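You operate a simulated robot arm through the tools that you are given. There is no shell and no other tool. Be economical: measure what you need, move in short steps, check, and stop when the job is done.

Carry out the task below with a simulated robot arm. There is one attempt and no reset: what you move stays moved.

## Task
Take the tray labelled "fail" from the top of the steel workbench and leave it on the lower shelf of the steel workbench. Press the yellow test button three times. Shut the door. Take the white coolant filter on the steel table and put it away on the waist-high shelf of the blue rack. Do these in any order. Set down upright: white coolant filter.

Only the result counts: the job must be done as asked and must still hold three seconds after the hand-in. Knocking over, shifting, dropping, spilling or breaking anything else fails it.

## Robot
A 7-joint arm with a fingered hand on a trunk, on a base that drives. Base frame: it is fixed to the floor where the robot stands at the start and does not move with it; the origin is under the middle of the robot, x ahead of it, y to its left, z up; the surface under the hand at the start is at about z = 90. Readings come in cm, degrees, newtons and seconds.
With the tool pointing down near the work surface it reaches from about 26 to 70 cm from the robot's upright axis, wherever it stands. Its first joint turns from -166.0 to 166.0 degrees. Places, roughly: door [400, 100, 110]; green tray, red fail tray [50, -25, 100]; lower shelf of the steel workbench [130, 0, 20]; waist-high shelf of the blue rack [300, -20, 100]; white coolant filter [-400, 150, 100]; yellow test button [170, 20, 100]. Payload 4 kg.
The tool frame sits at the grasp point between the pads (the TCP): z along the fingers, y along the line on which they close. The tips reach 2.6 cm beyond it. Largest opening 14.8 cm; the body of the gripper starts 7.3 cm behind the TCP. The gripper is a hand of 3 fingers: y runs from the thumb to the fingers, the wrist lies at [0, 0, -23.9] in the tool frame, and closing takes about 1.5 s.
Orientation is that of the tool frame in the base frame, as a unit quaternion [x, y, z, w]. With the fingers straight down and closing along the base's y, the tool's x points along the base's -x, its y along +y and its z along -z.

## Interface
- The arm moves only by the tool jog_arm. Its argument "targets" is a list of rows, each a list of 2 entries, a list of its own where there are three numbers: the shift along the tool's x, y, z in units of 20 mm (1.0 is 20 mm), then the turn, a rotation vector about the tool's x, y, z in units of 6 degrees (1.0 is 6 degrees). In form: [[[x, y, z], [rx, ry, rz]], ...]. A call has 1 to 20 rows; each row shifts and turns the commanded pose from where the row before left it, along the tool's axes as they then stand. "gripper" is the gripper command, from -1 (fully open) to 1 (shut), values between in proportion, set as the call begins (left out, the last holds). A call with a number of a shift or a turn outside -1 to 1 is refused whole. A row lasts 0.2 s, in which the tool goes at most 5 cm and 8.6 degrees; a call with a longer step from one row to the next is refused whole, and so is a gripper value outside its range. Where a pose cannot be reached the arm comes as near as it can. A force on the tool above 40 N (or 10 N above the force at the start of the call, whichever is more), or a blocked arm, ends the call early, and 0.2 s more pass. The fingers move at their own pace (about 7.2 cm/s each) and stop on an object; they squeeze with about 25 N. The grip force told is the motor's: it shows also when the fingers shut on nothing. Time passes only in rows, and 0.2 s behind the last, so rows that do not move let the fingers close. The reply holds the time, the measured pose of the TCP, the force on the tool along the base axes, the opening and the grip force, in the units named above and with some noise, with the torque about the TCP (base axes, N m) and any sound that the robot's microphone picked up.
- Cameras (640 x 400 px; columns grow to the right, rows downward): "scene" is now at [1.45, 11.04, 148.49]; the picture's right is [-0.48, -0.88, 0.00], its down [-0.59, 0.32, -0.74] and it looks along [0.65, -0.36, -0.67] (base axes); focal length 254 px, centre (320, 200). "wrist" rides on the gripper at [6.8, -3.9, -9] in the tool frame; the picture's right is [0.50, 0.87, 0.00], its down [-0.66, 0.38, -0.65] and it looks along [-0.57, 0.33, 0.76] (tool axes); focal length 222 px, centre (320, 200). There is no depth. A picture from a camera that has moved, and an enlarged one, comes with that camera's place and axes in the base frame and with its lens.
- camera(camera): a new picture of that camera. No time passes.
- lift_body(by): slides the trunk up (or, below 0, down) by that many cm; the arm and the scene camera ride with it, the base frame stays. It gives what a move gives, with no picture.
- steer(legs): drives the robot by 1 to 6 legs, each [ahead, left, turn to the left] in cm, cm and degrees, along the robot's own axes; the way and the turn of a leg run together, so that a leg with both is an arc; at most 150 cm and 180 degrees a leg. The arm and the cameras ride along, it lands a little off, and it stops where it bumps. It gives what a move gives.
- set_fingers(finger1, finger2, thumb_bend): sets how far each is bent, from 0 (flat) to 100 (curled in); at 30 the hand is open as for a grip, at 70 the pads meet at the TCP. One left out holds its place. A second passes; each finger stops where it meets its share of the squeeze, and holds until it gets a number again. A gripper value or a shape takes the hand back. It gives what a move gives, with no picture; readings hold the bend of each and the force on the fingers (four entries, about 0 where the hand has none), thumb and palm.
- hand_shape(shape): the hand has 3 fingers and takes this shape, open, in about a second: jaw (thumb against the fingers, like two jaws); tri (thumb and two fingers); tip (a fingertip pinch); poke (one finger out to press); point (the index stretched); flat (the hand flat); cup (the hand cupped); fist (a fist). The gripper value then closes the fingers along that shape, each until it touches; the sizes above hold for jaw. It gives what a move gives, with no picture.
- head_to(pan, tilt): turns the head with the scene camera to pan (to the left, within 155 degrees either way) and tilt (down, from -29 to 69), counted from straight ahead of the robot. It gives what a move gives.
- enlarge(camera, box): a new picture of the part [left, top, right, bottom] of that camera's present view, enlarged. No time passes.
- close_job(): hands the job in; it is judged then, once.

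Go step by step. Nothing tells you exact positions but the pictures and the camera data: compare them with the known pose of the tool, close in by small moves and look again before you grip or let go. The budget is 165 turns and 128 pictures, counting those below and the enlarged ones. Unless the task says otherwise, let go and move clear before handing in.

The tools are called after "Request:" as name(argument=value, ...) on one line, values as JSON. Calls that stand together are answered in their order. jog_arm: Moves the arm, as the interface text tells. Its arguments: {"type":"object","properties":{"targets":{"type":"array","items":{"type":"array"}},"gripper":{"type":"number"}},"required":["targets"]} The other tools are called the same way: lift_body (by) slides the trunk up or down; hand_shape (shape) gives the hand a shape; set_fingers (finger1, finger2, thumb_bend) moves the fingers one by one; steer (legs) drives the base; head_to (pan, tilt) turns the head that bears the scene camera; camera (camera) takes a picture; enlarge (camera, box) takes an enlarged picture of a part of a camera's view; close_job () hands the job in.

At the start:

```text
time: 0.0
eef_pos: [45.38, -11.45, 118.14]
ee_rot: [0.0, 1.0, 0.0, 0.0]
wrist_force: [-1.4, 0.0, 0.4]
ft_torque: [0.02, 0.0, 0.0]
finger_gap: 14.79
gripper_force: 0.0
shape: jaw
bend: [30.0, 30.0, 30.0]
finger forces: [0.0, 0.0, 0.0, 0.1, 0.0, 0.0]
trunk travel left (down, up): [-45.0, 14.0]
robot x, y, heading: [0.23, -0.46, 0.0]
head pan, tilt: [-28.8, 42.3]
```

scene: 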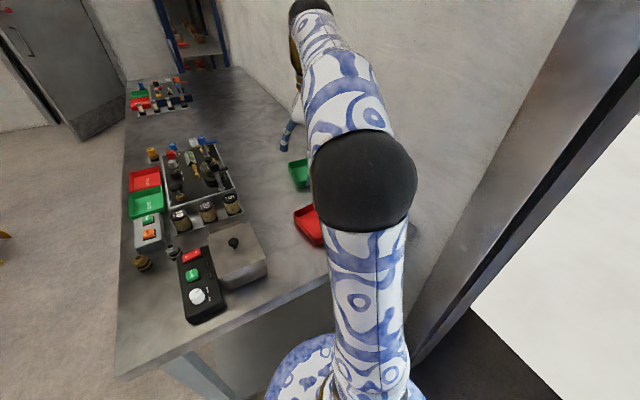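
wrist: 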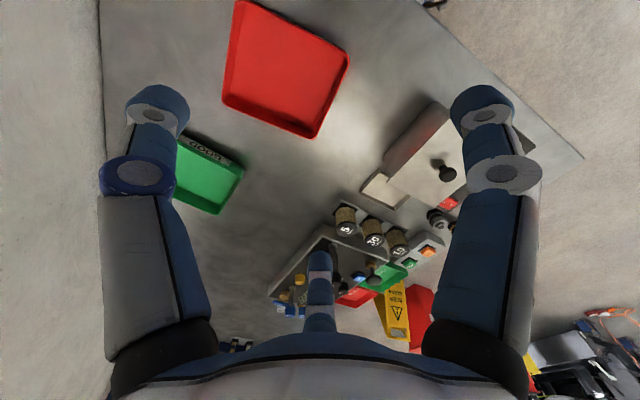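

I see the bench ahead with a red tray and a green tray near the arm, and a door farther away. I'll look closer and look around before moving.

Request:
enlarge(camera="scene", box=[100, 60, 340, 340])

Request:
head_to(pan=10, tilt=25)

Request:
camera(camera="scene")

```text
1.43 times, centred on (220, 200) of scene
camera zoom: at [1.45, 11.04, 148.49], right [-0.48, -0.88, 0.0], down [-0.59, 0.32, -0.74], along [0.65, -0.36, -0.67], focal length 363 px, centre (463, 200)
```

zoom: 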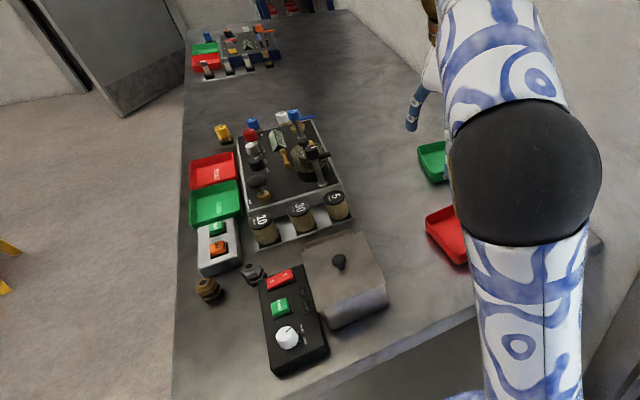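

```text
time: 1.1
eef_pos: [45.38, -11.49, 118.16]
ee_rot: [0.0, 1.0, 0.0, 0.0]
wrist_force: [0.6, 0.3, 0.0]
ft_torque: [-0.03, 0.0, 0.02]
finger_gap: 14.77
gripper_force: 0.1
shape: jaw
bend: [30.0, 30.0, 30.0]
finger forces: [0.0, 0.1, 0.0, 0.0, 0.0, 0.0]
trunk travel left (down, up): [-45.0, 14.0]
robot x, y, heading: [0.02, -0.02, -0.1]
head pan, tilt: [10.0, 25.0]
```

```text
124 pictures are left
camera scene: at [3.22, 16.65, 151.16], right [0.17, -0.98, 0.0], down [-0.42, -0.07, -0.91], along [0.89, 0.16, -0.42], focal length 254 px, centre (320, 200)
```

scene: 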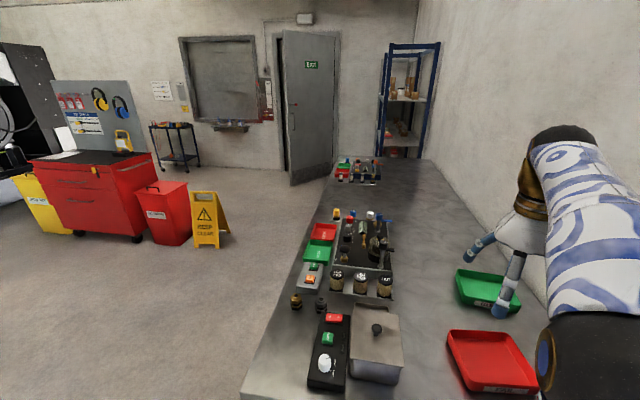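

The far cluster on the bench is near x≈190, where the test button should be. I'll zoom into the pieces.

Request:
enlarge(camera="scene", box=[310, 140, 410, 202])

Request:
enlarge(camera="scene", box=[230, 10, 450, 200])

Request:
enlarge(camera="scene", box=[240, 190, 560, 400])

```text
6.40 times, centred on (360, 171) of scene
camera zoom: at [3.22, 16.65, 151.16], right [0.17, -0.98, 0.0], down [-0.42, -0.07, -0.91], along [0.89, 0.16, -0.42], focal length 1628 px, centre (64, 386)
```

zoom: 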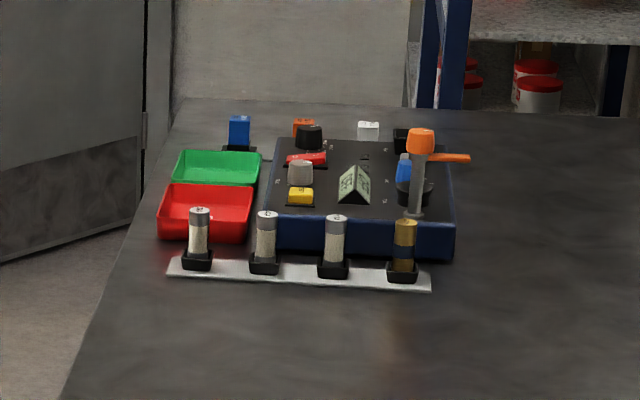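

```text
2.11 times, centred on (340, 105) of scene
camera zoom: at [3.22, 16.65, 151.16], right [0.17, -0.98, 0.0], down [-0.42, -0.07, -0.91], along [0.89, 0.16, -0.42], focal length 536 px, centre (278, 400)
```

zoom: 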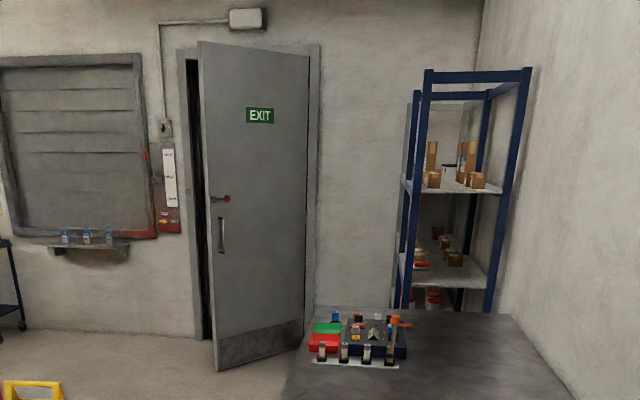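

```text
1.90 times, centred on (400, 295) of scene
camera zoom: at [3.22, 16.65, 151.16], right [0.17, -0.98, 0.0], down [-0.42, -0.07, -0.91], along [0.89, 0.16, -0.42], focal length 484 px, centre (168, 19)
```

zoom: 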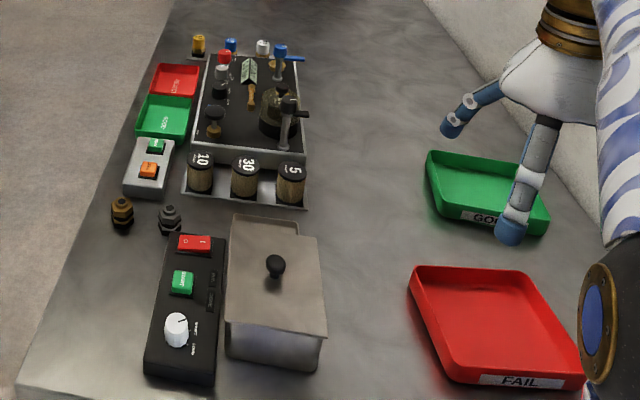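

The FAIL tray sits near [46,-14] and is about 14 cm square. The yellow button is near [170,21,97], the door stands ajar and the blue rack is in the corner. I'll look left and behind me before driving.

Request:
head_to(pan=75, tilt=30)

Request:
camera(camera="scene")

Request:
head_to(pan=150, tilt=20)

Request:
camera(camera="scene")

```text
time: 2.4
eef_pos: [45.48, -11.48, 118.05]
ee_rot: [-0.001, 1.0, 0.0, 0.0]
wrist_force: [-0.1, 0.2, -0.4]
ft_torque: [0.03, -0.01, 0.01]
finger_gap: 14.81
gripper_force: 0.0
shape: jaw
bend: [30.0, 30.0, 30.0]
finger forces: [0.0, 0.0, 0.0, 0.0, 0.1, 0.0]
trunk travel left (down, up): [-45.0, 14.0]
robot x, y, heading: [-0.12, -0.03, -0.2]
head pan, tilt: [75.0, 30.0]
```

```text
120 pictures are left
camera scene: at [-3.51, 23.79, 150.37], right [0.97, -0.26, 0.0], down [-0.13, -0.48, -0.87], along [0.22, 0.84, -0.5], focal length 254 px, centre (320, 200)
```

scene: 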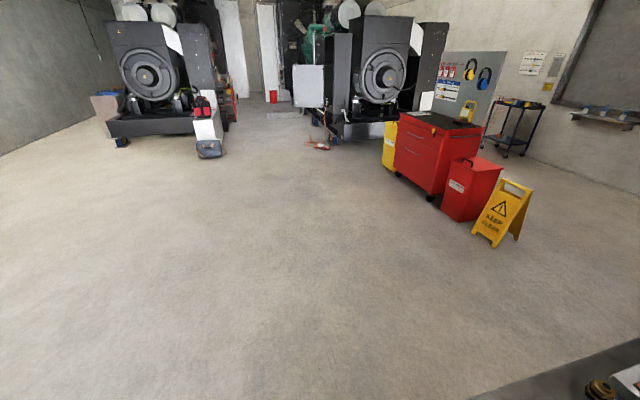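

```text
time: 3.9
eef_pos: [45.53, -11.53, 118.17]
ee_rot: [0.0, 1.0, 0.0, 0.0]
wrist_force: [0.6, 0.1, 0.8]
ft_torque: [0.01, 0.02, 0.0]
finger_gap: 14.81
gripper_force: 0.0
shape: jaw
bend: [30.0, 30.0, 30.0]
finger forces: [0.1, 0.1, 0.0, 0.0, 0.1, 0.1]
trunk travel left (down, up): [-45.0, 14.0]
robot x, y, heading: [-0.05, 0.21, -0.0]
head pan, tilt: [150.0, 20.0]
```

```text
119 pictures are left
camera scene: at [-13.91, 19.72, 151.97], right [0.5, 0.87, 0.0], down [0.3, -0.17, -0.94], along [-0.81, 0.47, -0.34], focal length 254 px, centre (320, 200)
```

scene: 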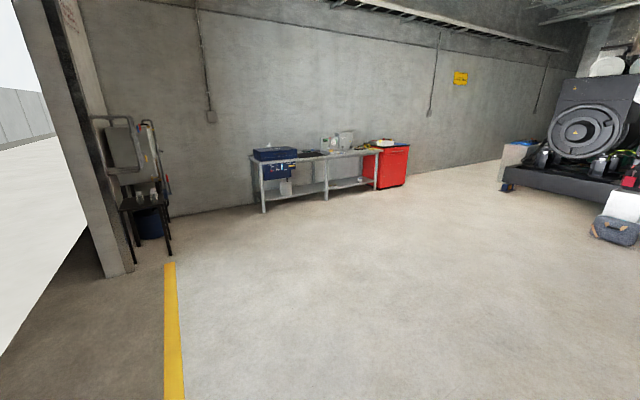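

The steel table stands at the back wall, and the floor to my left is clear. I'll drive around to the long side of the bench to see the lower shelf and the button panel.

Request:
steer(legs=[[-30, 0, 0], [0, 110, 0], [150, 0, 0], [0, 0, -90]])

Request:
head_to(pan=0, tilt=45)

Request:
camera(camera="scene")

```text
time: 21.9
eef_pos: [106.8, 65.31, 118.1]
ee_rot: [0.698, 0.716, 0.0, 0.0]
wrist_force: [-0.3, -0.3, 0.5]
ft_torque: [0.02, 0.0, -0.01]
finger_gap: 14.75
gripper_force: 0.0
shape: jaw
bend: [30.0, 30.0, 30.0]
finger forces: [0.0, 0.0, 0.1, 0.1, 0.0, 0.0]
trunk travel left (down, up): [-45.0, 14.0]
robot x, y, heading: [117.13, 110.82, -88.7]
head pan, tilt: [150.0, 20.0]
```

```text
time: 24.3
eef_pos: [106.77, 65.49, 118.12]
ee_rot: [0.698, 0.716, 0.0, -0.001]
wrist_force: [0.4, 0.5, -0.1]
ft_torque: [-0.01, -0.01, 0.0]
finger_gap: 14.8
gripper_force: 0.1
shape: jaw
bend: [30.0, 30.0, 30.0]
finger forces: [0.0, 0.1, 0.0, 0.1, 0.0, 0.0]
trunk travel left (down, up): [-45.0, 14.0]
robot x, y, heading: [117.09, 111.1, -88.5]
head pan, tilt: [0.0, 45.0]
```

```text
118 pictures are left
camera scene: at [132.43, 109.23, 148.11], right [-1.0, -0.03, 0.0], down [-0.02, 0.71, -0.71], along [0.02, -0.71, -0.71], focal length 254 px, centre (320, 200)
```

scene: 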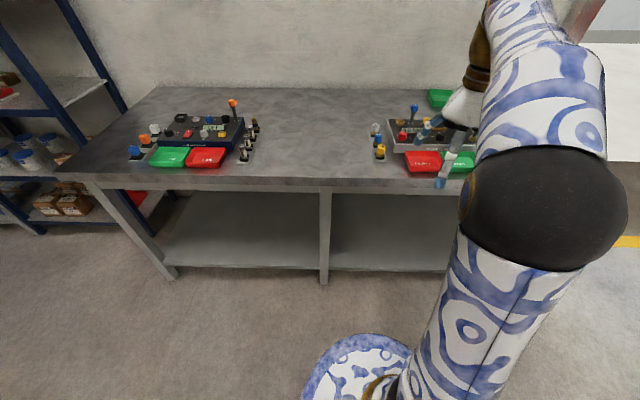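

The lower shelf is open, with its front edge at y≈37 and a centre leg near x≈132. Since I'm here, I'll zoom in on the button panel.

Request:
enlarge(camera="scene", box=[110, 85, 280, 190])

```text
3.76 times, centred on (195, 138) of scene
camera zoom: at [132.43, 109.23, 148.11], right [-1.0, -0.03, 0.0], down [-0.02, 0.71, -0.71], along [0.02, -0.71, -0.71], focal length 958 px, centre (791, 435)
```

zoom: 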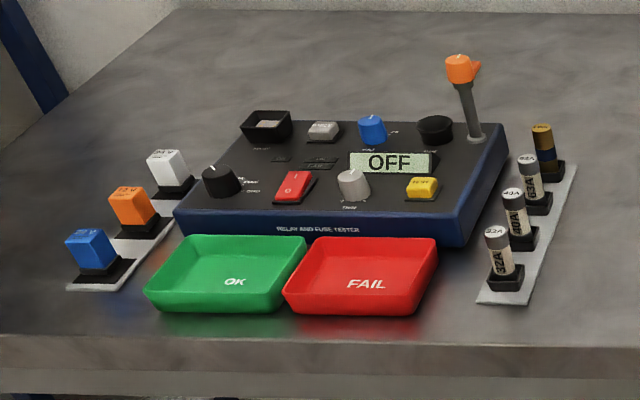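

The panel has a yellow button at about [173,21.5,96], next to a rocker, knobs and a lever, plus the panel's own small bins. I'll leave all of those alone. I'll take the poke shape and move in line with the button.

Request:
steer(legs=[[0, 66, -1.5], [25, 0, 0]])

Request:
hand_shape(shape="poke")

Request:
head_to(pan=-10, tilt=45)

Request:
camera(camera="wrist")

Request:
camera(camera="scene")

```text
time: 29.4
eef_pos: [172.19, 41.23, 118.09]
ee_rot: [0.71, 0.704, 0.001, 0.0]
wrist_force: [0.2, -0.1, -0.7]
ft_torque: [0.01, -0.01, -0.02]
finger_gap: 14.78
gripper_force: 0.0
shape: jaw
bend: [30.0, 30.0, 30.0]
finger forces: [0.0, 0.1, 0.0, 0.0, 0.0, 0.0]
trunk travel left (down, up): [-45.0, 14.0]
robot x, y, heading: [183.6, 86.65, -90.6]
head pan, tilt: [0.0, 45.0]
```

```text
time: 30.3
eef_pos: [172.16, 41.13, 118.17]
ee_rot: [0.71, 0.704, 0.0, 0.001]
wrist_force: [0.4, 0.2, 0.1]
ft_torque: [0.01, 0.01, 0.01]
finger_gap: 0.0
gripper_force: 0.0
shape: poke
bend: [100.0, 100.0, 40.0]
finger forces: [0.0, 0.0, 0.0, 0.0, 0.1, 0.1]
trunk travel left (down, up): [-45.0, 14.0]
robot x, y, heading: [184.41, 86.46, -90.3]
head pan, tilt: [0.0, 45.0]
```

```text
time: 31.0
eef_pos: [172.14, 41.2, 118.21]
ee_rot: [0.71, 0.704, -0.001, 0.0]
wrist_force: [-0.2, -0.2, -0.7]
ft_torque: [-0.01, 0.0, -0.01]
finger_gap: 0.0
gripper_force: 0.1
shape: poke
bend: [100.0, 100.0, 40.0]
finger forces: [0.0, 0.1, 0.0, 0.0, 0.0, 0.0]
trunk travel left (down, up): [-45.0, 14.0]
robot x, y, heading: [183.93, 86.31, -90.5]
head pan, tilt: [-10.0, 45.0]
```

```text
116 pictures are left
camera wrist: at [168.42, 48.11, 127.14], right [0.87, 0.49, 0.0], down [0.37, -0.66, 0.65], along [0.32, -0.57, -0.76], focal length 222 px, centre (320, 200)
```

wrist: 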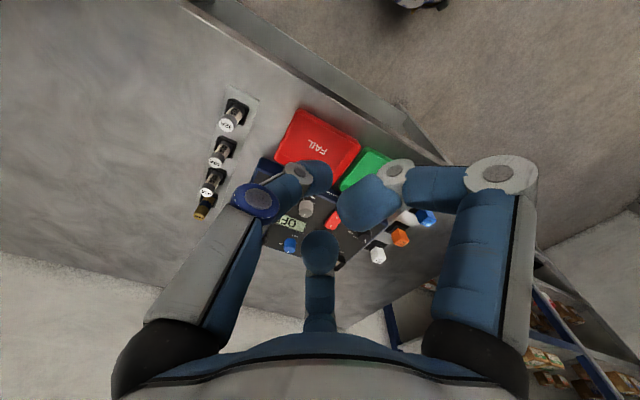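

```text
115 pictures are left
camera scene: at [197.82, 84.24, 148.11], right [-0.98, 0.18, 0.0], down [0.13, 0.7, -0.71], along [-0.13, -0.7, -0.71], focal length 254 px, centre (320, 200)
```

scene: 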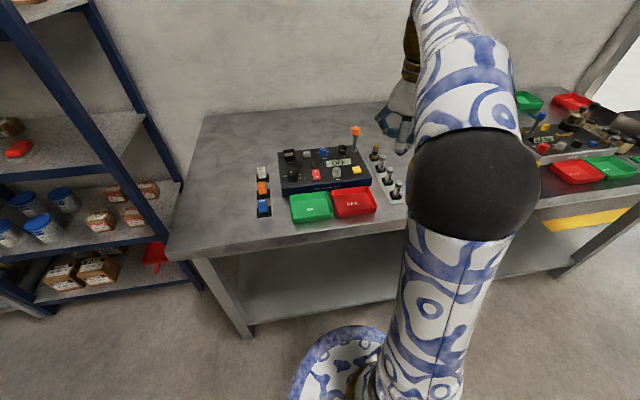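

The hand is near the bench edge in the poke shape. I'll enlarge the wrist view to find which finger is out.

Request:
enlarge(camera="wrist", box=[220, 140, 420, 340])

Request:
enlarge(camera="scene", box=[250, 80, 430, 230])

```text
2.00 times, centred on (320, 240) of wrist
camera zoom: at [168.42, 48.11, 127.14], right [0.87, 0.49, 0.0], down [0.37, -0.66, 0.65], along [0.32, -0.57, -0.76], focal length 444 px, centre (320, 120)
```

zoom: 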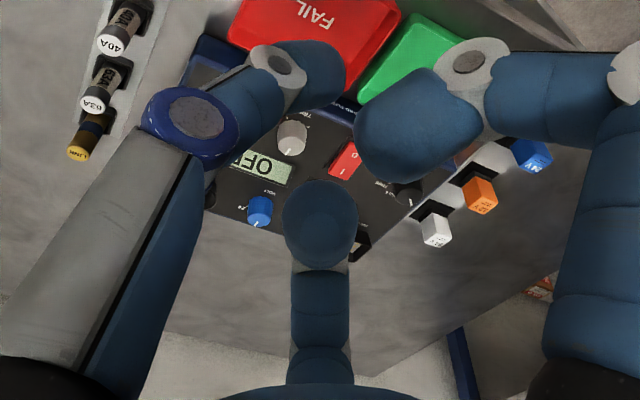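

```text
2.67 times, centred on (340, 155) of scene
camera zoom: at [197.82, 84.24, 148.11], right [-0.98, 0.18, 0.0], down [0.13, 0.7, -0.71], along [-0.13, -0.7, -0.71], focal length 678 px, centre (267, 320)
```

zoom: 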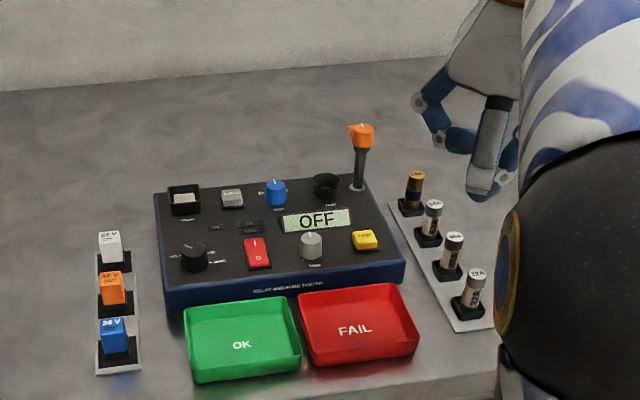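

The poke shape leaves one finger only slightly ahead of its curled neighbours. I'll try the point shape to see whether it gives a longer finger.

Request:
hand_shape(shape="point")

Request:
camera(camera="wrist")

Request:
enlarge(camera="scene", box=[330, 60, 430, 180])

```text
time: 31.9
eef_pos: [172.15, 41.27, 118.21]
ee_rot: [0.71, 0.704, 0.0, -0.001]
wrist_force: [-0.3, 0.3, -0.3]
ft_torque: [-0.06, -0.01, 0.01]
finger_gap: 14.22
gripper_force: 0.0
shape: point
bend: [70.0, 100.0, 86.0]
finger forces: [0.1, 0.1, 0.1, 0.1, 0.1, 0.0]
trunk travel left (down, up): [-45.0, 14.0]
robot x, y, heading: [183.71, 86.15, -90.7]
head pan, tilt: [-10.0, 45.0]
```

```text
112 pictures are left
camera wrist: at [168.42, 48.11, 127.14], right [0.87, 0.49, 0.0], down [0.37, -0.66, 0.65], along [0.32, -0.57, -0.76], focal length 222 px, centre (320, 200)
```

wrist: 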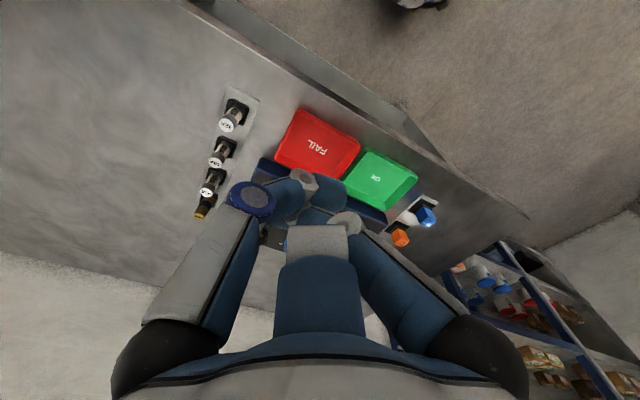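

```text
3.33 times, centred on (380, 120) of scene
camera zoom: at [197.82, 84.24, 148.11], right [-0.98, 0.18, 0.0], down [0.13, 0.7, -0.71], along [-0.13, -0.7, -0.71], focal length 848 px, centre (120, 467)
```

zoom: 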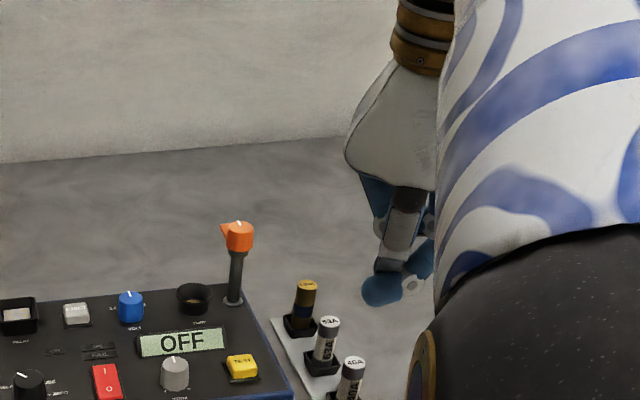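

The geometry is ambiguous from these shapes. I'll set the fingers one by one to find a clean protruding one.

Request:
set_fingers(finger1=100, finger2=100, thumb_bend=0)

Request:
camera(camera="wrist")

Request:
enlarge(camera="scene", box=[330, 60, 430, 180])

Request:
set_fingers(finger1=30, finger2=100, thumb_bend=100)

Request:
camera(camera="wrist")

Request:
enlarge(camera="scene", box=[330, 60, 430, 180])

```text
time: 32.9
eef_pos: [172.05, 41.09, 118.16]
ee_rot: [0.71, 0.704, 0.0, 0.001]
wrist_force: [0.0, 0.4, 1.0]
ft_torque: [0.0, 0.0, -0.02]
finger_gap: 9.13
gripper_force: 0.1
shape: fingers
bend: [96.0, 100.0, 0.0]
finger forces: [0.0, 0.0, 0.0, 0.0, 0.0, 0.1]
trunk travel left (down, up): [-45.0, 14.0]
robot x, y, heading: [183.96, 86.24, -90.7]
head pan, tilt: [-10.0, 45.0]
```

```text
110 pictures are left
camera wrist: at [168.42, 48.11, 127.14], right [0.87, 0.49, 0.0], down [0.37, -0.66, 0.65], along [0.32, -0.57, -0.76], focal length 222 px, centre (320, 200)
```

wrist: 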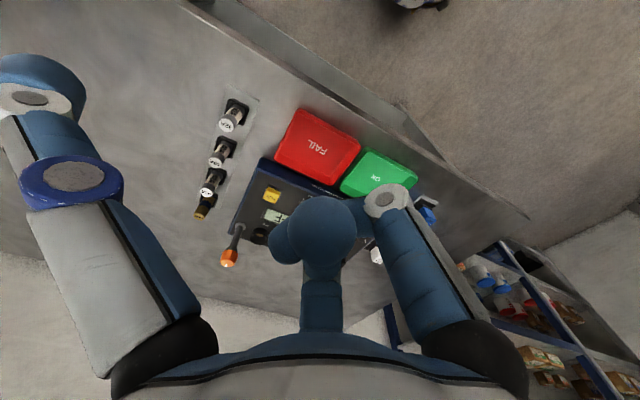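

```text
3.33 times, centred on (380, 120) of scene
camera zoom: at [197.82, 84.24, 148.11], right [-0.98, 0.18, 0.0], down [0.13, 0.7, -0.71], along [-0.13, -0.7, -0.71], focal length 848 px, centre (120, 467)
```

zoom: 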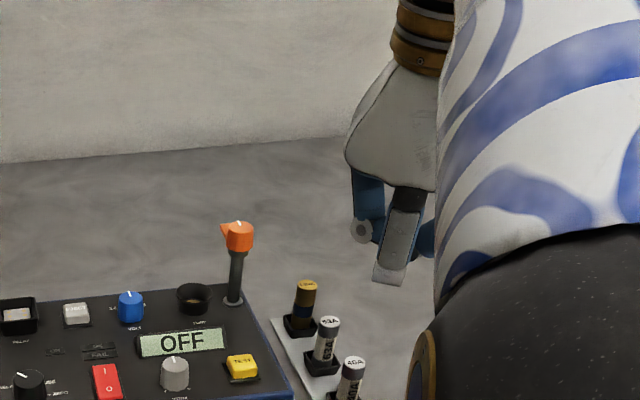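

```text
time: 33.9
eef_pos: [172.15, 41.22, 118.1]
ee_rot: [0.71, 0.704, 0.0, -0.001]
wrist_force: [0.3, 0.3, -0.5]
ft_torque: [0.0, 0.01, 0.03]
finger_gap: 6.42
gripper_force: 0.0
shape: fingers
bend: [30.0, 100.0, 91.0]
finger forces: [0.0, 0.0, 0.1, 0.0, 0.0, 0.0]
trunk travel left (down, up): [-45.0, 14.0]
robot x, y, heading: [184.25, 86.17, -90.7]
head pan, tilt: [-10.0, 45.0]
```

```text
108 pictures are left
camera wrist: at [168.42, 48.11, 127.14], right [0.87, 0.49, 0.0], down [0.37, -0.66, 0.65], along [0.32, -0.57, -0.76], focal length 222 px, centre (320, 200)
```

wrist: 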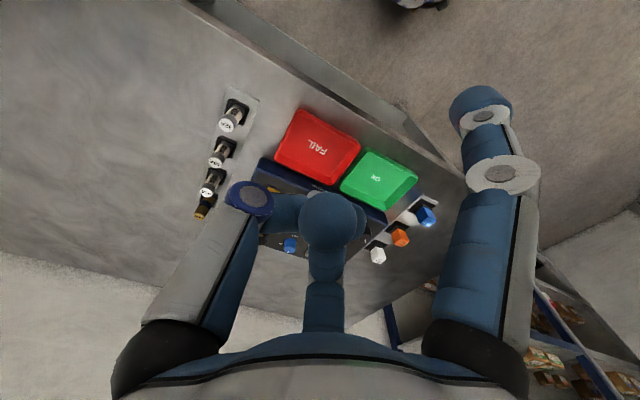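

```text
3.33 times, centred on (380, 120) of scene
camera zoom: at [197.82, 84.24, 148.11], right [-0.98, 0.18, 0.0], down [0.13, 0.7, -0.71], along [-0.13, -0.7, -0.71], focal length 848 px, centre (120, 467)
```

zoom: 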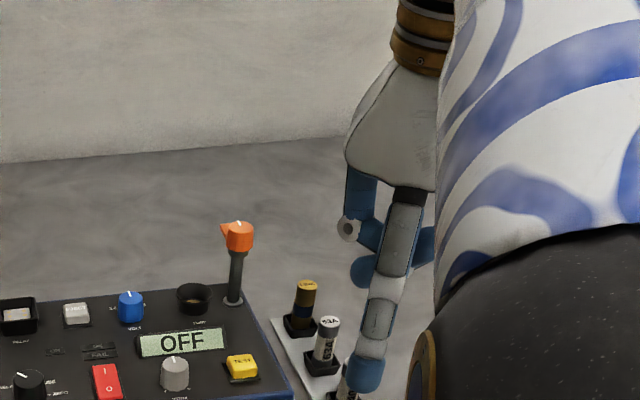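

Finger 2, on the far side, will make the cleanest poker with the others curled, because the hand body then stays on the robot's side, clear of the lever. I'll set that, yaw about 30°, move over and look.

Request:
set_fingers(finger1=100, finger2=30, thumb_bend=100)

Request:
jog_arm(targets=[[[0, 0, 0], [0, 0, 1]], [[0, 0, 0], [0, 0, 1]], [[0, 0, 0], [0, 0, 1]], [[0, 0, 0], [0, 0, 1]], [[0, 0, 0], [0, 0, 1]], [[-0.75, 0.545, 0], [0, 0, 0]], [[-0.75, 0.545, 0], [0, 0, 0]], [[-0.75, 0.545, 0], [0, 0, 0]], [[-0.75, 0.545, 0], [0, 0, 0]], [[-0.75, 0.545, 0], [0, 0, 0]], [[-0.75, 0.545, 0], [0, 0, 0]], [[0, 0, 1], [0, 0, 0]], [[0, 0, 1], [0, 0, 0]], [[0, 0, 1], [0, 0, 0]]])

Request:
camera(camera="wrist")

Request:
enlarge(camera="scene", box=[250, 80, 430, 230])

```text
time: 34.9
eef_pos: [172.03, 41.11, 118.08]
ee_rot: [0.71, 0.704, 0.001, 0.0]
wrist_force: [-0.8, 0.3, -0.2]
ft_torque: [-0.03, 0.01, -0.04]
finger_gap: 1.32
gripper_force: 0.1
shape: fingers
bend: [82.0, 100.0, 93.0]
finger forces: [0.0, 0.0, 0.0, 0.0, 0.0, 0.0]
trunk travel left (down, up): [-45.0, 14.0]
robot x, y, heading: [184.1, 86.32, -90.6]
head pan, tilt: [-10.0, 45.0]
```

```text
time: 37.9
eef_pos: [173.13, 29.96, 112.05]
ee_rot: [0.869, 0.496, 0.001, 0.0]
wrist_force: [-0.3, -0.1, -0.3]
ft_torque: [-0.03, -0.02, 0.01]
finger_gap: 1.36
gripper_force: 0.0
shape: fingers
bend: [82.0, 100.0, 93.0]
finger forces: [0.1, 0.0, 0.0, 0.0, 0.0, 0.0]
trunk travel left (down, up): [-45.0, 14.0]
robot x, y, heading: [184.09, 86.69, -90.2]
head pan, tilt: [-10.0, 45.0]
```

```text
106 pictures are left
camera wrist: at [173.36, 37.99, 121.1], right [1.0, -0.01, 0.0], down [-0.01, -0.76, 0.65], along [-0.01, -0.65, -0.76], focal length 222 px, centre (320, 200)
```

wrist: 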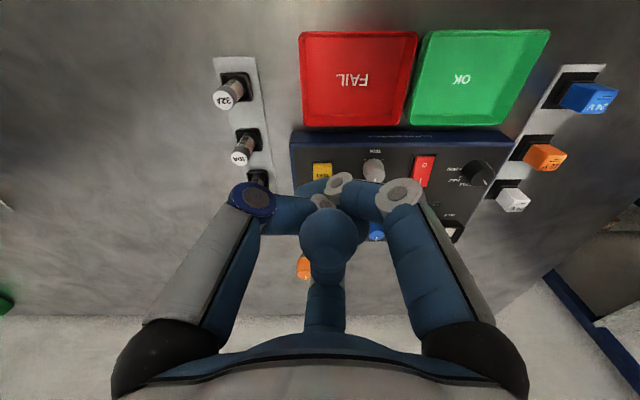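

```text
2.67 times, centred on (340, 155) of scene
camera zoom: at [197.82, 84.22, 148.11], right [-0.98, 0.18, 0.0], down [0.13, 0.7, -0.71], along [-0.13, -0.7, -0.71], focal length 678 px, centre (267, 320)
```

zoom: 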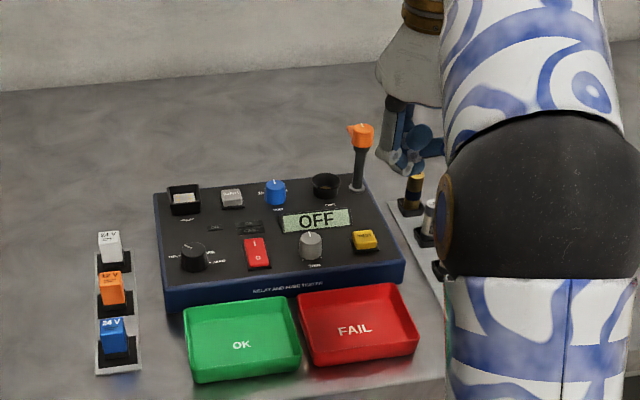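

Finger 2 got tangled with the others while curling. I'll open all of them and then curl in order; the button checks out at (173.4,21.5).

Request:
set_fingers(finger1=30, finger2=30, thumb_bend=30)

Request:
set_fingers(finger1=100, finger2=30, thumb_bend=30)

Request:
set_fingers(thumb_bend=90)

Request:
camera(camera="wrist")

Request:
enlarge(camera="scene", box=[330, 60, 430, 180])

```text
time: 38.9
eef_pos: [173.18, 29.96, 112.18]
ee_rot: [0.868, 0.497, 0.0, 0.0]
wrist_force: [0.5, 0.4, 0.1]
ft_torque: [0.02, 0.02, 0.0]
finger_gap: 12.63
gripper_force: 0.1
shape: fingers
bend: [30.0, 30.0, 30.0]
finger forces: [0.0, 0.1, 0.1, 0.0, 0.0, 0.1]
trunk travel left (down, up): [-45.0, 14.0]
robot x, y, heading: [184.1, 86.51, -90.5]
head pan, tilt: [-10.0, 45.0]
```

```text
time: 39.9
eef_pos: [173.22, 30.03, 112.11]
ee_rot: [0.868, 0.496, 0.0, -0.001]
wrist_force: [-1.2, 1.0, -0.4]
ft_torque: [-0.01, 0.03, -0.02]
finger_gap: 7.49
gripper_force: 0.1
shape: fingers
bend: [100.0, 30.0, 30.0]
finger forces: [0.0, 0.0, 0.0, 0.1, 0.0, 0.1]
trunk travel left (down, up): [-45.0, 14.0]
robot x, y, heading: [183.71, 86.37, -90.5]
head pan, tilt: [-10.0, 45.0]
```

```text
time: 40.9
eef_pos: [173.14, 30.02, 112.1]
ee_rot: [0.869, 0.496, 0.0, 0.0]
wrist_force: [0.1, -0.4, -0.4]
ft_torque: [0.04, -0.01, -0.01]
finger_gap: 3.0
gripper_force: 0.0
shape: fingers
bend: [100.0, 30.0, 86.0]
finger forces: [0.0, 0.1, 0.0, 0.0, 0.0, 0.1]
trunk travel left (down, up): [-45.0, 14.0]
robot x, y, heading: [184.27, 86.32, -90.5]
head pan, tilt: [-10.0, 45.0]
```

```text
104 pictures are left
camera wrist: at [173.36, 37.99, 121.12], right [1.0, -0.01, 0.0], down [-0.01, -0.76, 0.65], along [-0.01, -0.65, -0.76], focal length 222 px, centre (320, 200)
```

wrist: 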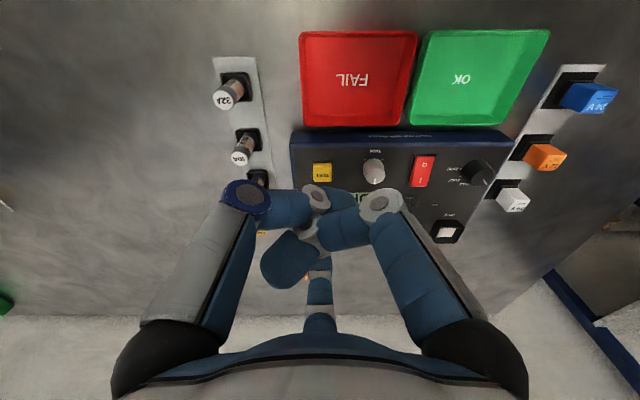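

```text
3.33 times, centred on (380, 120) of scene
camera zoom: at [197.82, 84.23, 148.11], right [-0.98, 0.18, 0.0], down [0.13, 0.7, -0.71], along [-0.13, -0.7, -0.71], focal length 848 px, centre (120, 467)
```

zoom: 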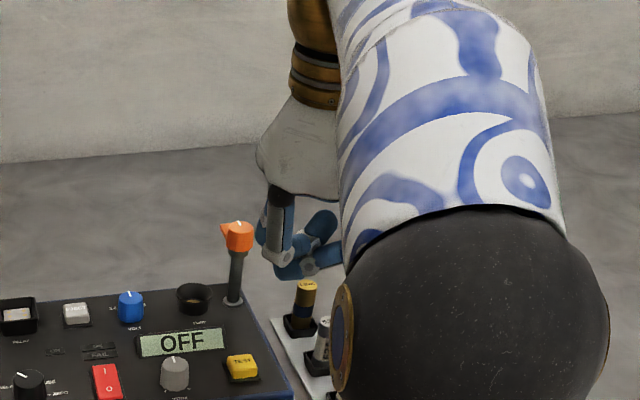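

That view is cluttered. Simpler is to close the hand fully, so the tips converge on the tool axis 2.6 cm past the TCP and act as a compact poker. I'll also yaw so no finger faces the lever.

Request:
hand_shape(shape="tip")

Request:
jog_arm(targets=[[[0, 0, 0], [0, 0, -1]], [[0, 0, 0], [0, 0, -1]], [[0, 0, 0], [0, 0, -1]], [[0, 0, 0], [0, 0, -1]], [[0, 0, 0], [0, 0, -1]], [[0, 0, 0], [0, 0, -1]], [[0, 0, 0], [0, 0, -1]], [[0, 0, 0], [0, 0, -1]], [[0, 0, 0], [0, 0, -0.3]], [[0, 0, 0], [0, 0, 0]]], gripper=1)

Request:
camera(camera="wrist")

Request:
enlarge(camera="scene", box=[330, 60, 430, 180])

```text
time: 41.8
eef_pos: [173.15, 30.05, 112.09]
ee_rot: [0.868, 0.496, 0.001, 0.0]
wrist_force: [-0.8, 0.8, -0.2]
ft_torque: [0.0, 0.01, 0.01]
finger_gap: 14.77
gripper_force: 0.1
shape: tip
bend: [30.0, 30.0, 30.0]
finger forces: [0.0, 0.1, 0.0, 0.0, 0.1, 0.0]
trunk travel left (down, up): [-45.0, 14.0]
robot x, y, heading: [184.04, 86.03, -90.4]
head pan, tilt: [-10.0, 45.0]
```

```text
time: 44.0
eef_pos: [173.23, 30.03, 112.12]
ee_rot: [0.578, 0.816, 0.0, -0.001]
wrist_force: [-0.2, -0.3, 0.0]
ft_torque: [0.02, 0.01, 0.01]
finger_gap: 0.0
gripper_force: 25.3
shape: tip
bend: [70.0, 70.0, 70.0]
finger forces: [0.1, 0.0, 0.1, 0.1, 0.0, 0.0]
trunk travel left (down, up): [-45.0, 14.0]
robot x, y, heading: [183.86, 86.38, -90.6]
head pan, tilt: [-10.0, 45.0]
```

```text
102 pictures are left
camera wrist: at [167.42, 35.37, 121.14], right [0.65, 0.76, 0.0], down [0.57, -0.49, 0.65], along [0.5, -0.43, -0.76], focal length 222 px, centre (320, 200)
```

wrist: 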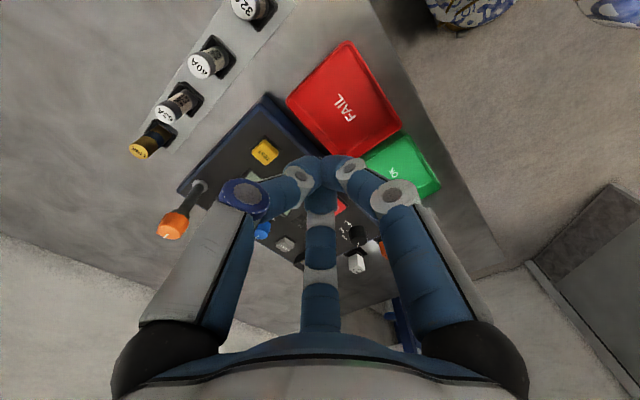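

```text
3.33 times, centred on (380, 120) of scene
camera zoom: at [197.82, 84.23, 148.11], right [-0.98, 0.18, 0.0], down [0.13, 0.7, -0.71], along [-0.13, -0.7, -0.71], focal length 848 px, centre (120, 467)
```

zoom: 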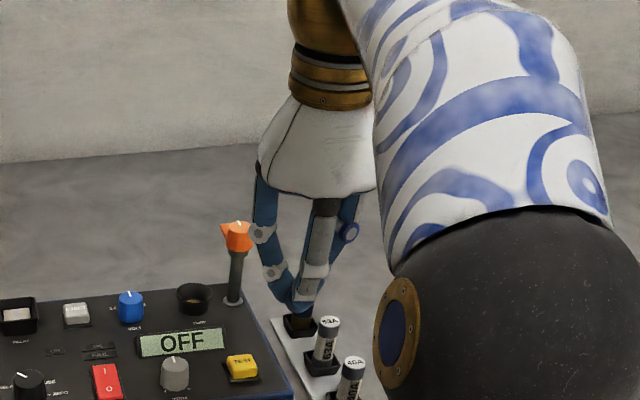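

The closed tips make a neat poker, and the button measures (173.3,21.4,≈96.5). I'll move above it and lower to a hover.

Request:
jog_arm(targets=[[[-0.814, -0.276, 0], [0, 0, 0]], [[-0.814, -0.276, 0], [0, 0, 0]], [[-0.814, -0.276, 0], [0, 0, 0]], [[-0.814, -0.276, 0], [0, 0, 0]], [[-0.814, -0.276, 0], [0, 0, 0]], [[0, 0, 1], [0, 0, 0]], [[0, 0, 1], [0, 0, 0]], [[0, 0, 1], [0, 0, 0]], [[0, 0, 1], [0, 0, 0]]])

Request:
enlarge(camera="wrist", box=[160, 60, 480, 260])

Request:
enlarge(camera="scene", box=[270, 90, 430, 210])

```text
time: 46.0
eef_pos: [173.58, 24.38, 103.21]
ee_rot: [0.578, 0.816, 0.0, 0.0]
wrist_force: [-0.2, 0.7, 0.5]
ft_torque: [0.01, 0.01, 0.03]
finger_gap: 0.0
gripper_force: 24.7
shape: tip
bend: [70.0, 70.0, 70.0]
finger forces: [0.1, 0.0, 0.1, 0.1, 0.0, 0.0]
out of reach, approached as far as the arm can: row 4, 5
trunk travel left (down, up): [-45.0, 14.0]
robot x, y, heading: [184.11, 86.17, -90.3]
head pan, tilt: [-10.0, 45.0]
```

```text
2.00 times, centred on (320, 160) of wrist
camera zoom: at [167.74, 29.67, 112.23], right [0.65, 0.76, 0.0], down [0.57, -0.49, 0.65], along [0.5, -0.43, -0.76], focal length 444 px, centre (320, 280)
```

zoom: 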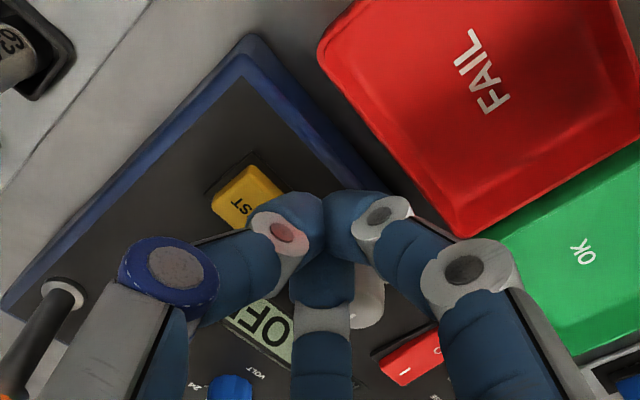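

```text
3.33 times, centred on (350, 150) of scene
camera zoom: at [197.82, 84.22, 148.11], right [-0.98, 0.18, 0.0], down [0.13, 0.7, -0.71], along [-0.13, -0.7, -0.71], focal length 848 px, centre (220, 367)
```

zoom: 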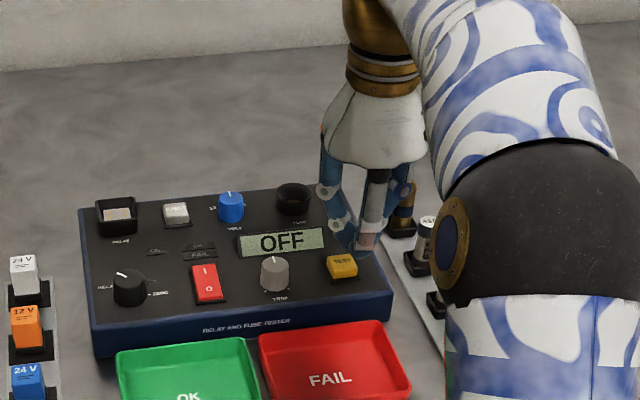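

The arm is near its reach limit and 3 cm short. I'll retract a little, drive 9 cm closer and look again.

Request:
jog_arm(targets=[[[0, 0, -1], [0, 0, 0]], [[0, 0, -1], [0, 0, 0]], [[0.71, 0.25, 0], [0, 0, 0]], [[0.71, 0.25, 0], [0, 0, 0]], [[0.71, 0.25, 0], [0, 0, 0]], [[0.71, 0.25, 0], [0, 0, 0]]])

Request:
steer(legs=[[9, 0, 0]])

Request:
enlarge(camera="wrist", box=[160, 60, 480, 260])

```text
time: 47.4
eef_pos: [173.54, 30.39, 107.36]
ee_rot: [0.578, 0.816, 0.0, 0.0]
wrist_force: [0.0, -0.2, -0.4]
ft_torque: [0.01, -0.02, -0.01]
finger_gap: 0.02
gripper_force: 25.1
shape: tip
bend: [70.0, 70.0, 70.0]
finger forces: [0.0, 0.0, 0.0, 0.1, 0.0, 0.0]
trunk travel left (down, up): [-45.0, 14.0]
robot x, y, heading: [183.94, 86.38, -90.4]
head pan, tilt: [-10.0, 45.0]
```

```text
time: 48.5
eef_pos: [173.59, 21.33, 107.25]
ee_rot: [0.578, 0.816, 0.0, 0.0]
wrist_force: [-0.4, 0.2, -0.8]
ft_torque: [-0.01, 0.01, -0.01]
finger_gap: 0.03
gripper_force: 24.8
shape: tip
bend: [70.0, 70.0, 70.0]
finger forces: [0.1, 0.1, 0.1, 0.1, 0.0, 0.0]
trunk travel left (down, up): [-45.0, 14.0]
robot x, y, heading: [184.16, 77.52, -90.3]
head pan, tilt: [-10.0, 45.0]
```

```text
2.00 times, centred on (320, 160) of wrist
camera zoom: at [167.8, 26.53, 116.28], right [0.65, 0.76, 0.0], down [0.58, -0.49, 0.65], along [0.5, -0.42, -0.76], focal length 444 px, centre (320, 280)
```

zoom: 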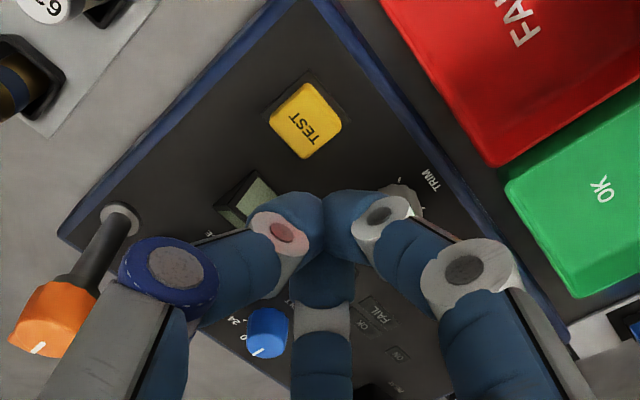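

The closed tips are right over the TEST button. I'll descend most of the way.

Request:
jog_arm(targets=[[[0, -0.15, 1], [0, 0, 0]], [[0, 0, 1], [0, 0, 0]], [[0, 0, 1], [0, 0, 0]]])

Request:
enlarge(camera="wrist", box=[160, 60, 480, 260])

Request:
enlarge(camera="scene", box=[270, 90, 430, 210])

```text
time: 49.3
eef_pos: [173.25, 21.3, 101.34]
ee_rot: [0.578, 0.816, 0.0, 0.001]
wrist_force: [-0.6, 0.0, 0.4]
ft_torque: [0.02, -0.02, 0.0]
finger_gap: 0.0
gripper_force: 25.0
shape: tip
bend: [70.0, 70.0, 70.0]
finger forces: [0.1, 0.1, 0.0, 0.0, 0.0, 0.0]
trunk travel left (down, up): [-45.0, 14.0]
robot x, y, heading: [184.28, 77.58, -90.3]
head pan, tilt: [-10.0, 45.0]
```

```text
2.00 times, centred on (320, 160) of wrist
camera zoom: at [167.5, 26.5, 110.28], right [0.65, 0.76, 0.0], down [0.58, -0.49, 0.65], along [0.5, -0.42, -0.76], focal length 444 px, centre (320, 280)
```

zoom: 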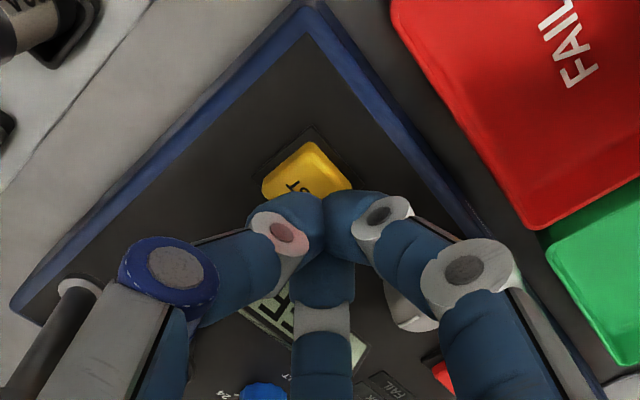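

```text
3.33 times, centred on (350, 150) of scene
camera zoom: at [197.75, 75.23, 148.11], right [-0.98, 0.18, 0.0], down [0.13, 0.7, -0.71], along [-0.13, -0.7, -0.71], focal length 848 px, centre (220, 367)
```

zoom: 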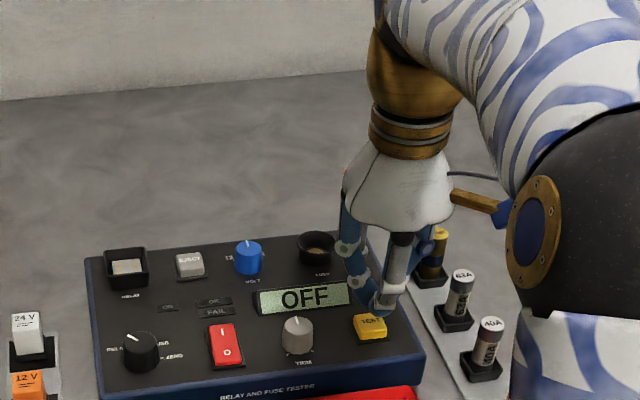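

The tips are just above the button. I'll go down in 3 mm steps, watching force and sound.

Request:
jog_arm(targets=[[[0, 0, 0.2], [0, 0, 0]], [[0, 0, 0.2], [0, 0, 0]], [[0, 0, 0.15], [0, 0, 0]], [[0, 0, 0.15], [0, 0, 0]]])

```text
time: 50.3
eef_pos: [173.4, 21.19, 99.88]
ee_rot: [0.578, 0.816, 0.001, 0.0]
wrist_force: [-0.5, -0.1, 0.8]
ft_torque: [0.02, -0.01, 0.01]
finger_gap: 0.0
gripper_force: 25.4
shape: tip
bend: [70.0, 70.0, 70.0]
finger forces: [0.1, 0.1, 0.0, 0.1, 0.0, 0.1]
trunk travel left (down, up): [-45.0, 14.0]
robot x, y, heading: [183.57, 77.59, -90.4]
head pan, tilt: [-10.0, 45.0]
```

Request:
jog_arm(targets=[[[0, 0, 0.1], [0, 0, 0]], [[0, 0, 0.1], [0, 0, 0]], [[0, 0, 0.1], [0, 0, 0]]])

Request:
enlarge(camera="scene", box=[330, 140, 410, 200])

```text
time: 51.1
eef_pos: [173.34, 21.19, 99.25]
ee_rot: [0.579, 0.816, 0.0, 0.0]
wrist_force: [0.8, 0.4, -0.5]
ft_torque: [-0.02, -0.01, 0.03]
finger_gap: 0.03
gripper_force: 25.4
shape: tip
bend: [70.0, 70.0, 70.0]
finger forces: [0.0, 0.0, 0.0, 0.0, 0.1, 0.1]
trunk travel left (down, up): [-45.0, 14.0]
robot x, y, heading: [183.93, 77.25, -90.3]
head pan, tilt: [-10.0, 45.0]
```

```text
6.67 times, centred on (370, 170) of scene
camera zoom: at [197.75, 75.23, 148.11], right [-0.98, 0.18, 0.0], down [0.13, 0.7, -0.71], along [-0.13, -0.7, -0.71], focal length 1696 px, centre (-13, 400)
```

zoom: 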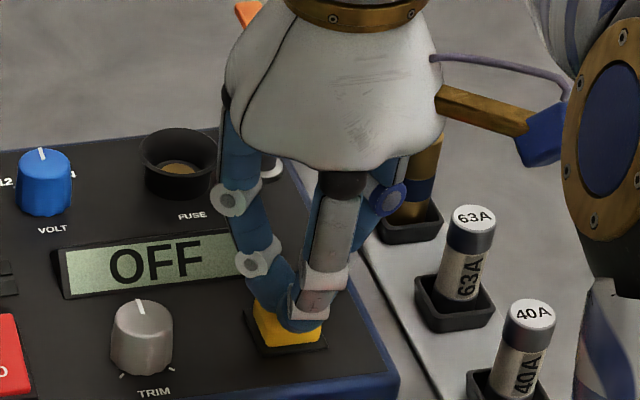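

The tips are almost touching. Continuing down.

Request:
jog_arm(targets=[[[0, 0, 0.1], [0, 0, 0]], [[0, 0, 0.1], [0, 0, 0]], [[0, 0, 0.1], [0, 0, 0]]])

```text
time: 51.9
eef_pos: [173.25, 21.12, 98.76]
ee_rot: [0.578, 0.816, 0.0, 0.0]
wrist_force: [0.4, -0.1, 1.1]
ft_torque: [-0.02, 0.01, -0.01]
finger_gap: 0.01
gripper_force: 24.8
shape: tip
bend: [70.0, 70.0, 70.0]
finger forces: [0.0, 0.1, 0.1, 0.0, 0.0, 0.1]
trunk travel left (down, up): [-45.0, 14.0]
robot x, y, heading: [183.86, 77.51, -90.5]
head pan, tilt: [-10.0, 45.0]
```

Request:
jog_arm(targets=[[[0, 0, 0.1], [0, 0, 0]], [[0, 0, 0.1], [0, 0, 0]]])

Request:
enlarge(camera="scene", box=[330, 140, 410, 200])

```text
time: 52.5
eef_pos: [173.4, 21.24, 98.39]
ee_rot: [0.578, 0.816, 0.0, 0.0]
wrist_force: [-0.2, -1.3, 2.9]
ft_torque: [-0.07, 0.0, -0.02]
finger_gap: 0.02
gripper_force: 24.8
shape: tip
bend: [70.0, 70.0, 70.0]
finger forces: [0.0, 0.0, 0.0, 0.0, 0.0, 0.0]
trunk travel left (down, up): [-45.0, 14.0]
robot x, y, heading: [184.1, 77.52, -90.5]
head pan, tilt: [-10.0, 45.0]
heard: click
```

```text
6.67 times, centred on (370, 170) of scene
camera zoom: at [197.75, 75.24, 148.11], right [-0.98, 0.18, 0.0], down [0.13, 0.7, -0.71], along [-0.13, -0.7, -0.71], focal length 1696 px, centre (-13, 400)
```

zoom: 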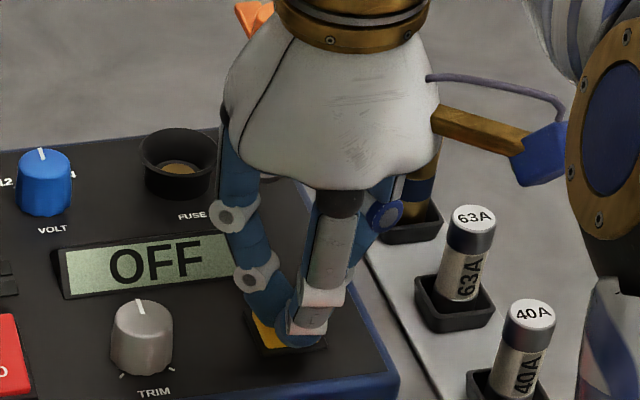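

I heard a click, so that is one press. I'll release fully and press again to the same depth.

Request:
jog_arm(targets=[[[0, 0, -0.5], [0, 0, 0]], [[0, 0, -0.5], [0, 0, 0]], [[0, 0, 0], [0, 0, 0]], [[0, 0, 0], [0, 0, 0]]])

Request:
jog_arm(targets=[[[0, 0, 0.5], [0, 0, 0]], [[0, 0, 0.3], [0, 0, 0]], [[0, 0, 0.2], [0, 0, 0]], [[0, 0, 0.02], [0, 0, 0]], [[0, 0, 0], [0, 0, 0]]])

```text
time: 53.5
eef_pos: [173.33, 21.19, 100.44]
ee_rot: [0.578, 0.816, 0.0, 0.0]
wrist_force: [1.0, -0.4, 0.6]
ft_torque: [0.01, 0.04, 0.02]
finger_gap: 0.02
gripper_force: 24.9
shape: tip
bend: [70.0, 70.0, 70.0]
finger forces: [0.0, 0.0, 0.0, 0.0, 0.0, 0.0]
trunk travel left (down, up): [-45.0, 14.0]
robot x, y, heading: [183.89, 77.3, -90.5]
head pan, tilt: [-10.0, 45.0]
```

```text
time: 54.7
eef_pos: [173.33, 21.26, 98.31]
ee_rot: [0.578, 0.816, 0.0, 0.0]
wrist_force: [-0.4, -0.1, 2.9]
ft_torque: [-0.01, 0.02, 0.0]
finger_gap: 0.0
gripper_force: 25.1
shape: tip
bend: [70.0, 70.0, 70.0]
finger forces: [0.0, 0.0, 0.0, 0.1, 0.0, 0.0]
trunk travel left (down, up): [-45.0, 14.0]
robot x, y, heading: [184.15, 77.51, -90.4]
head pan, tilt: [-10.0, 45.0]
heard: click
```

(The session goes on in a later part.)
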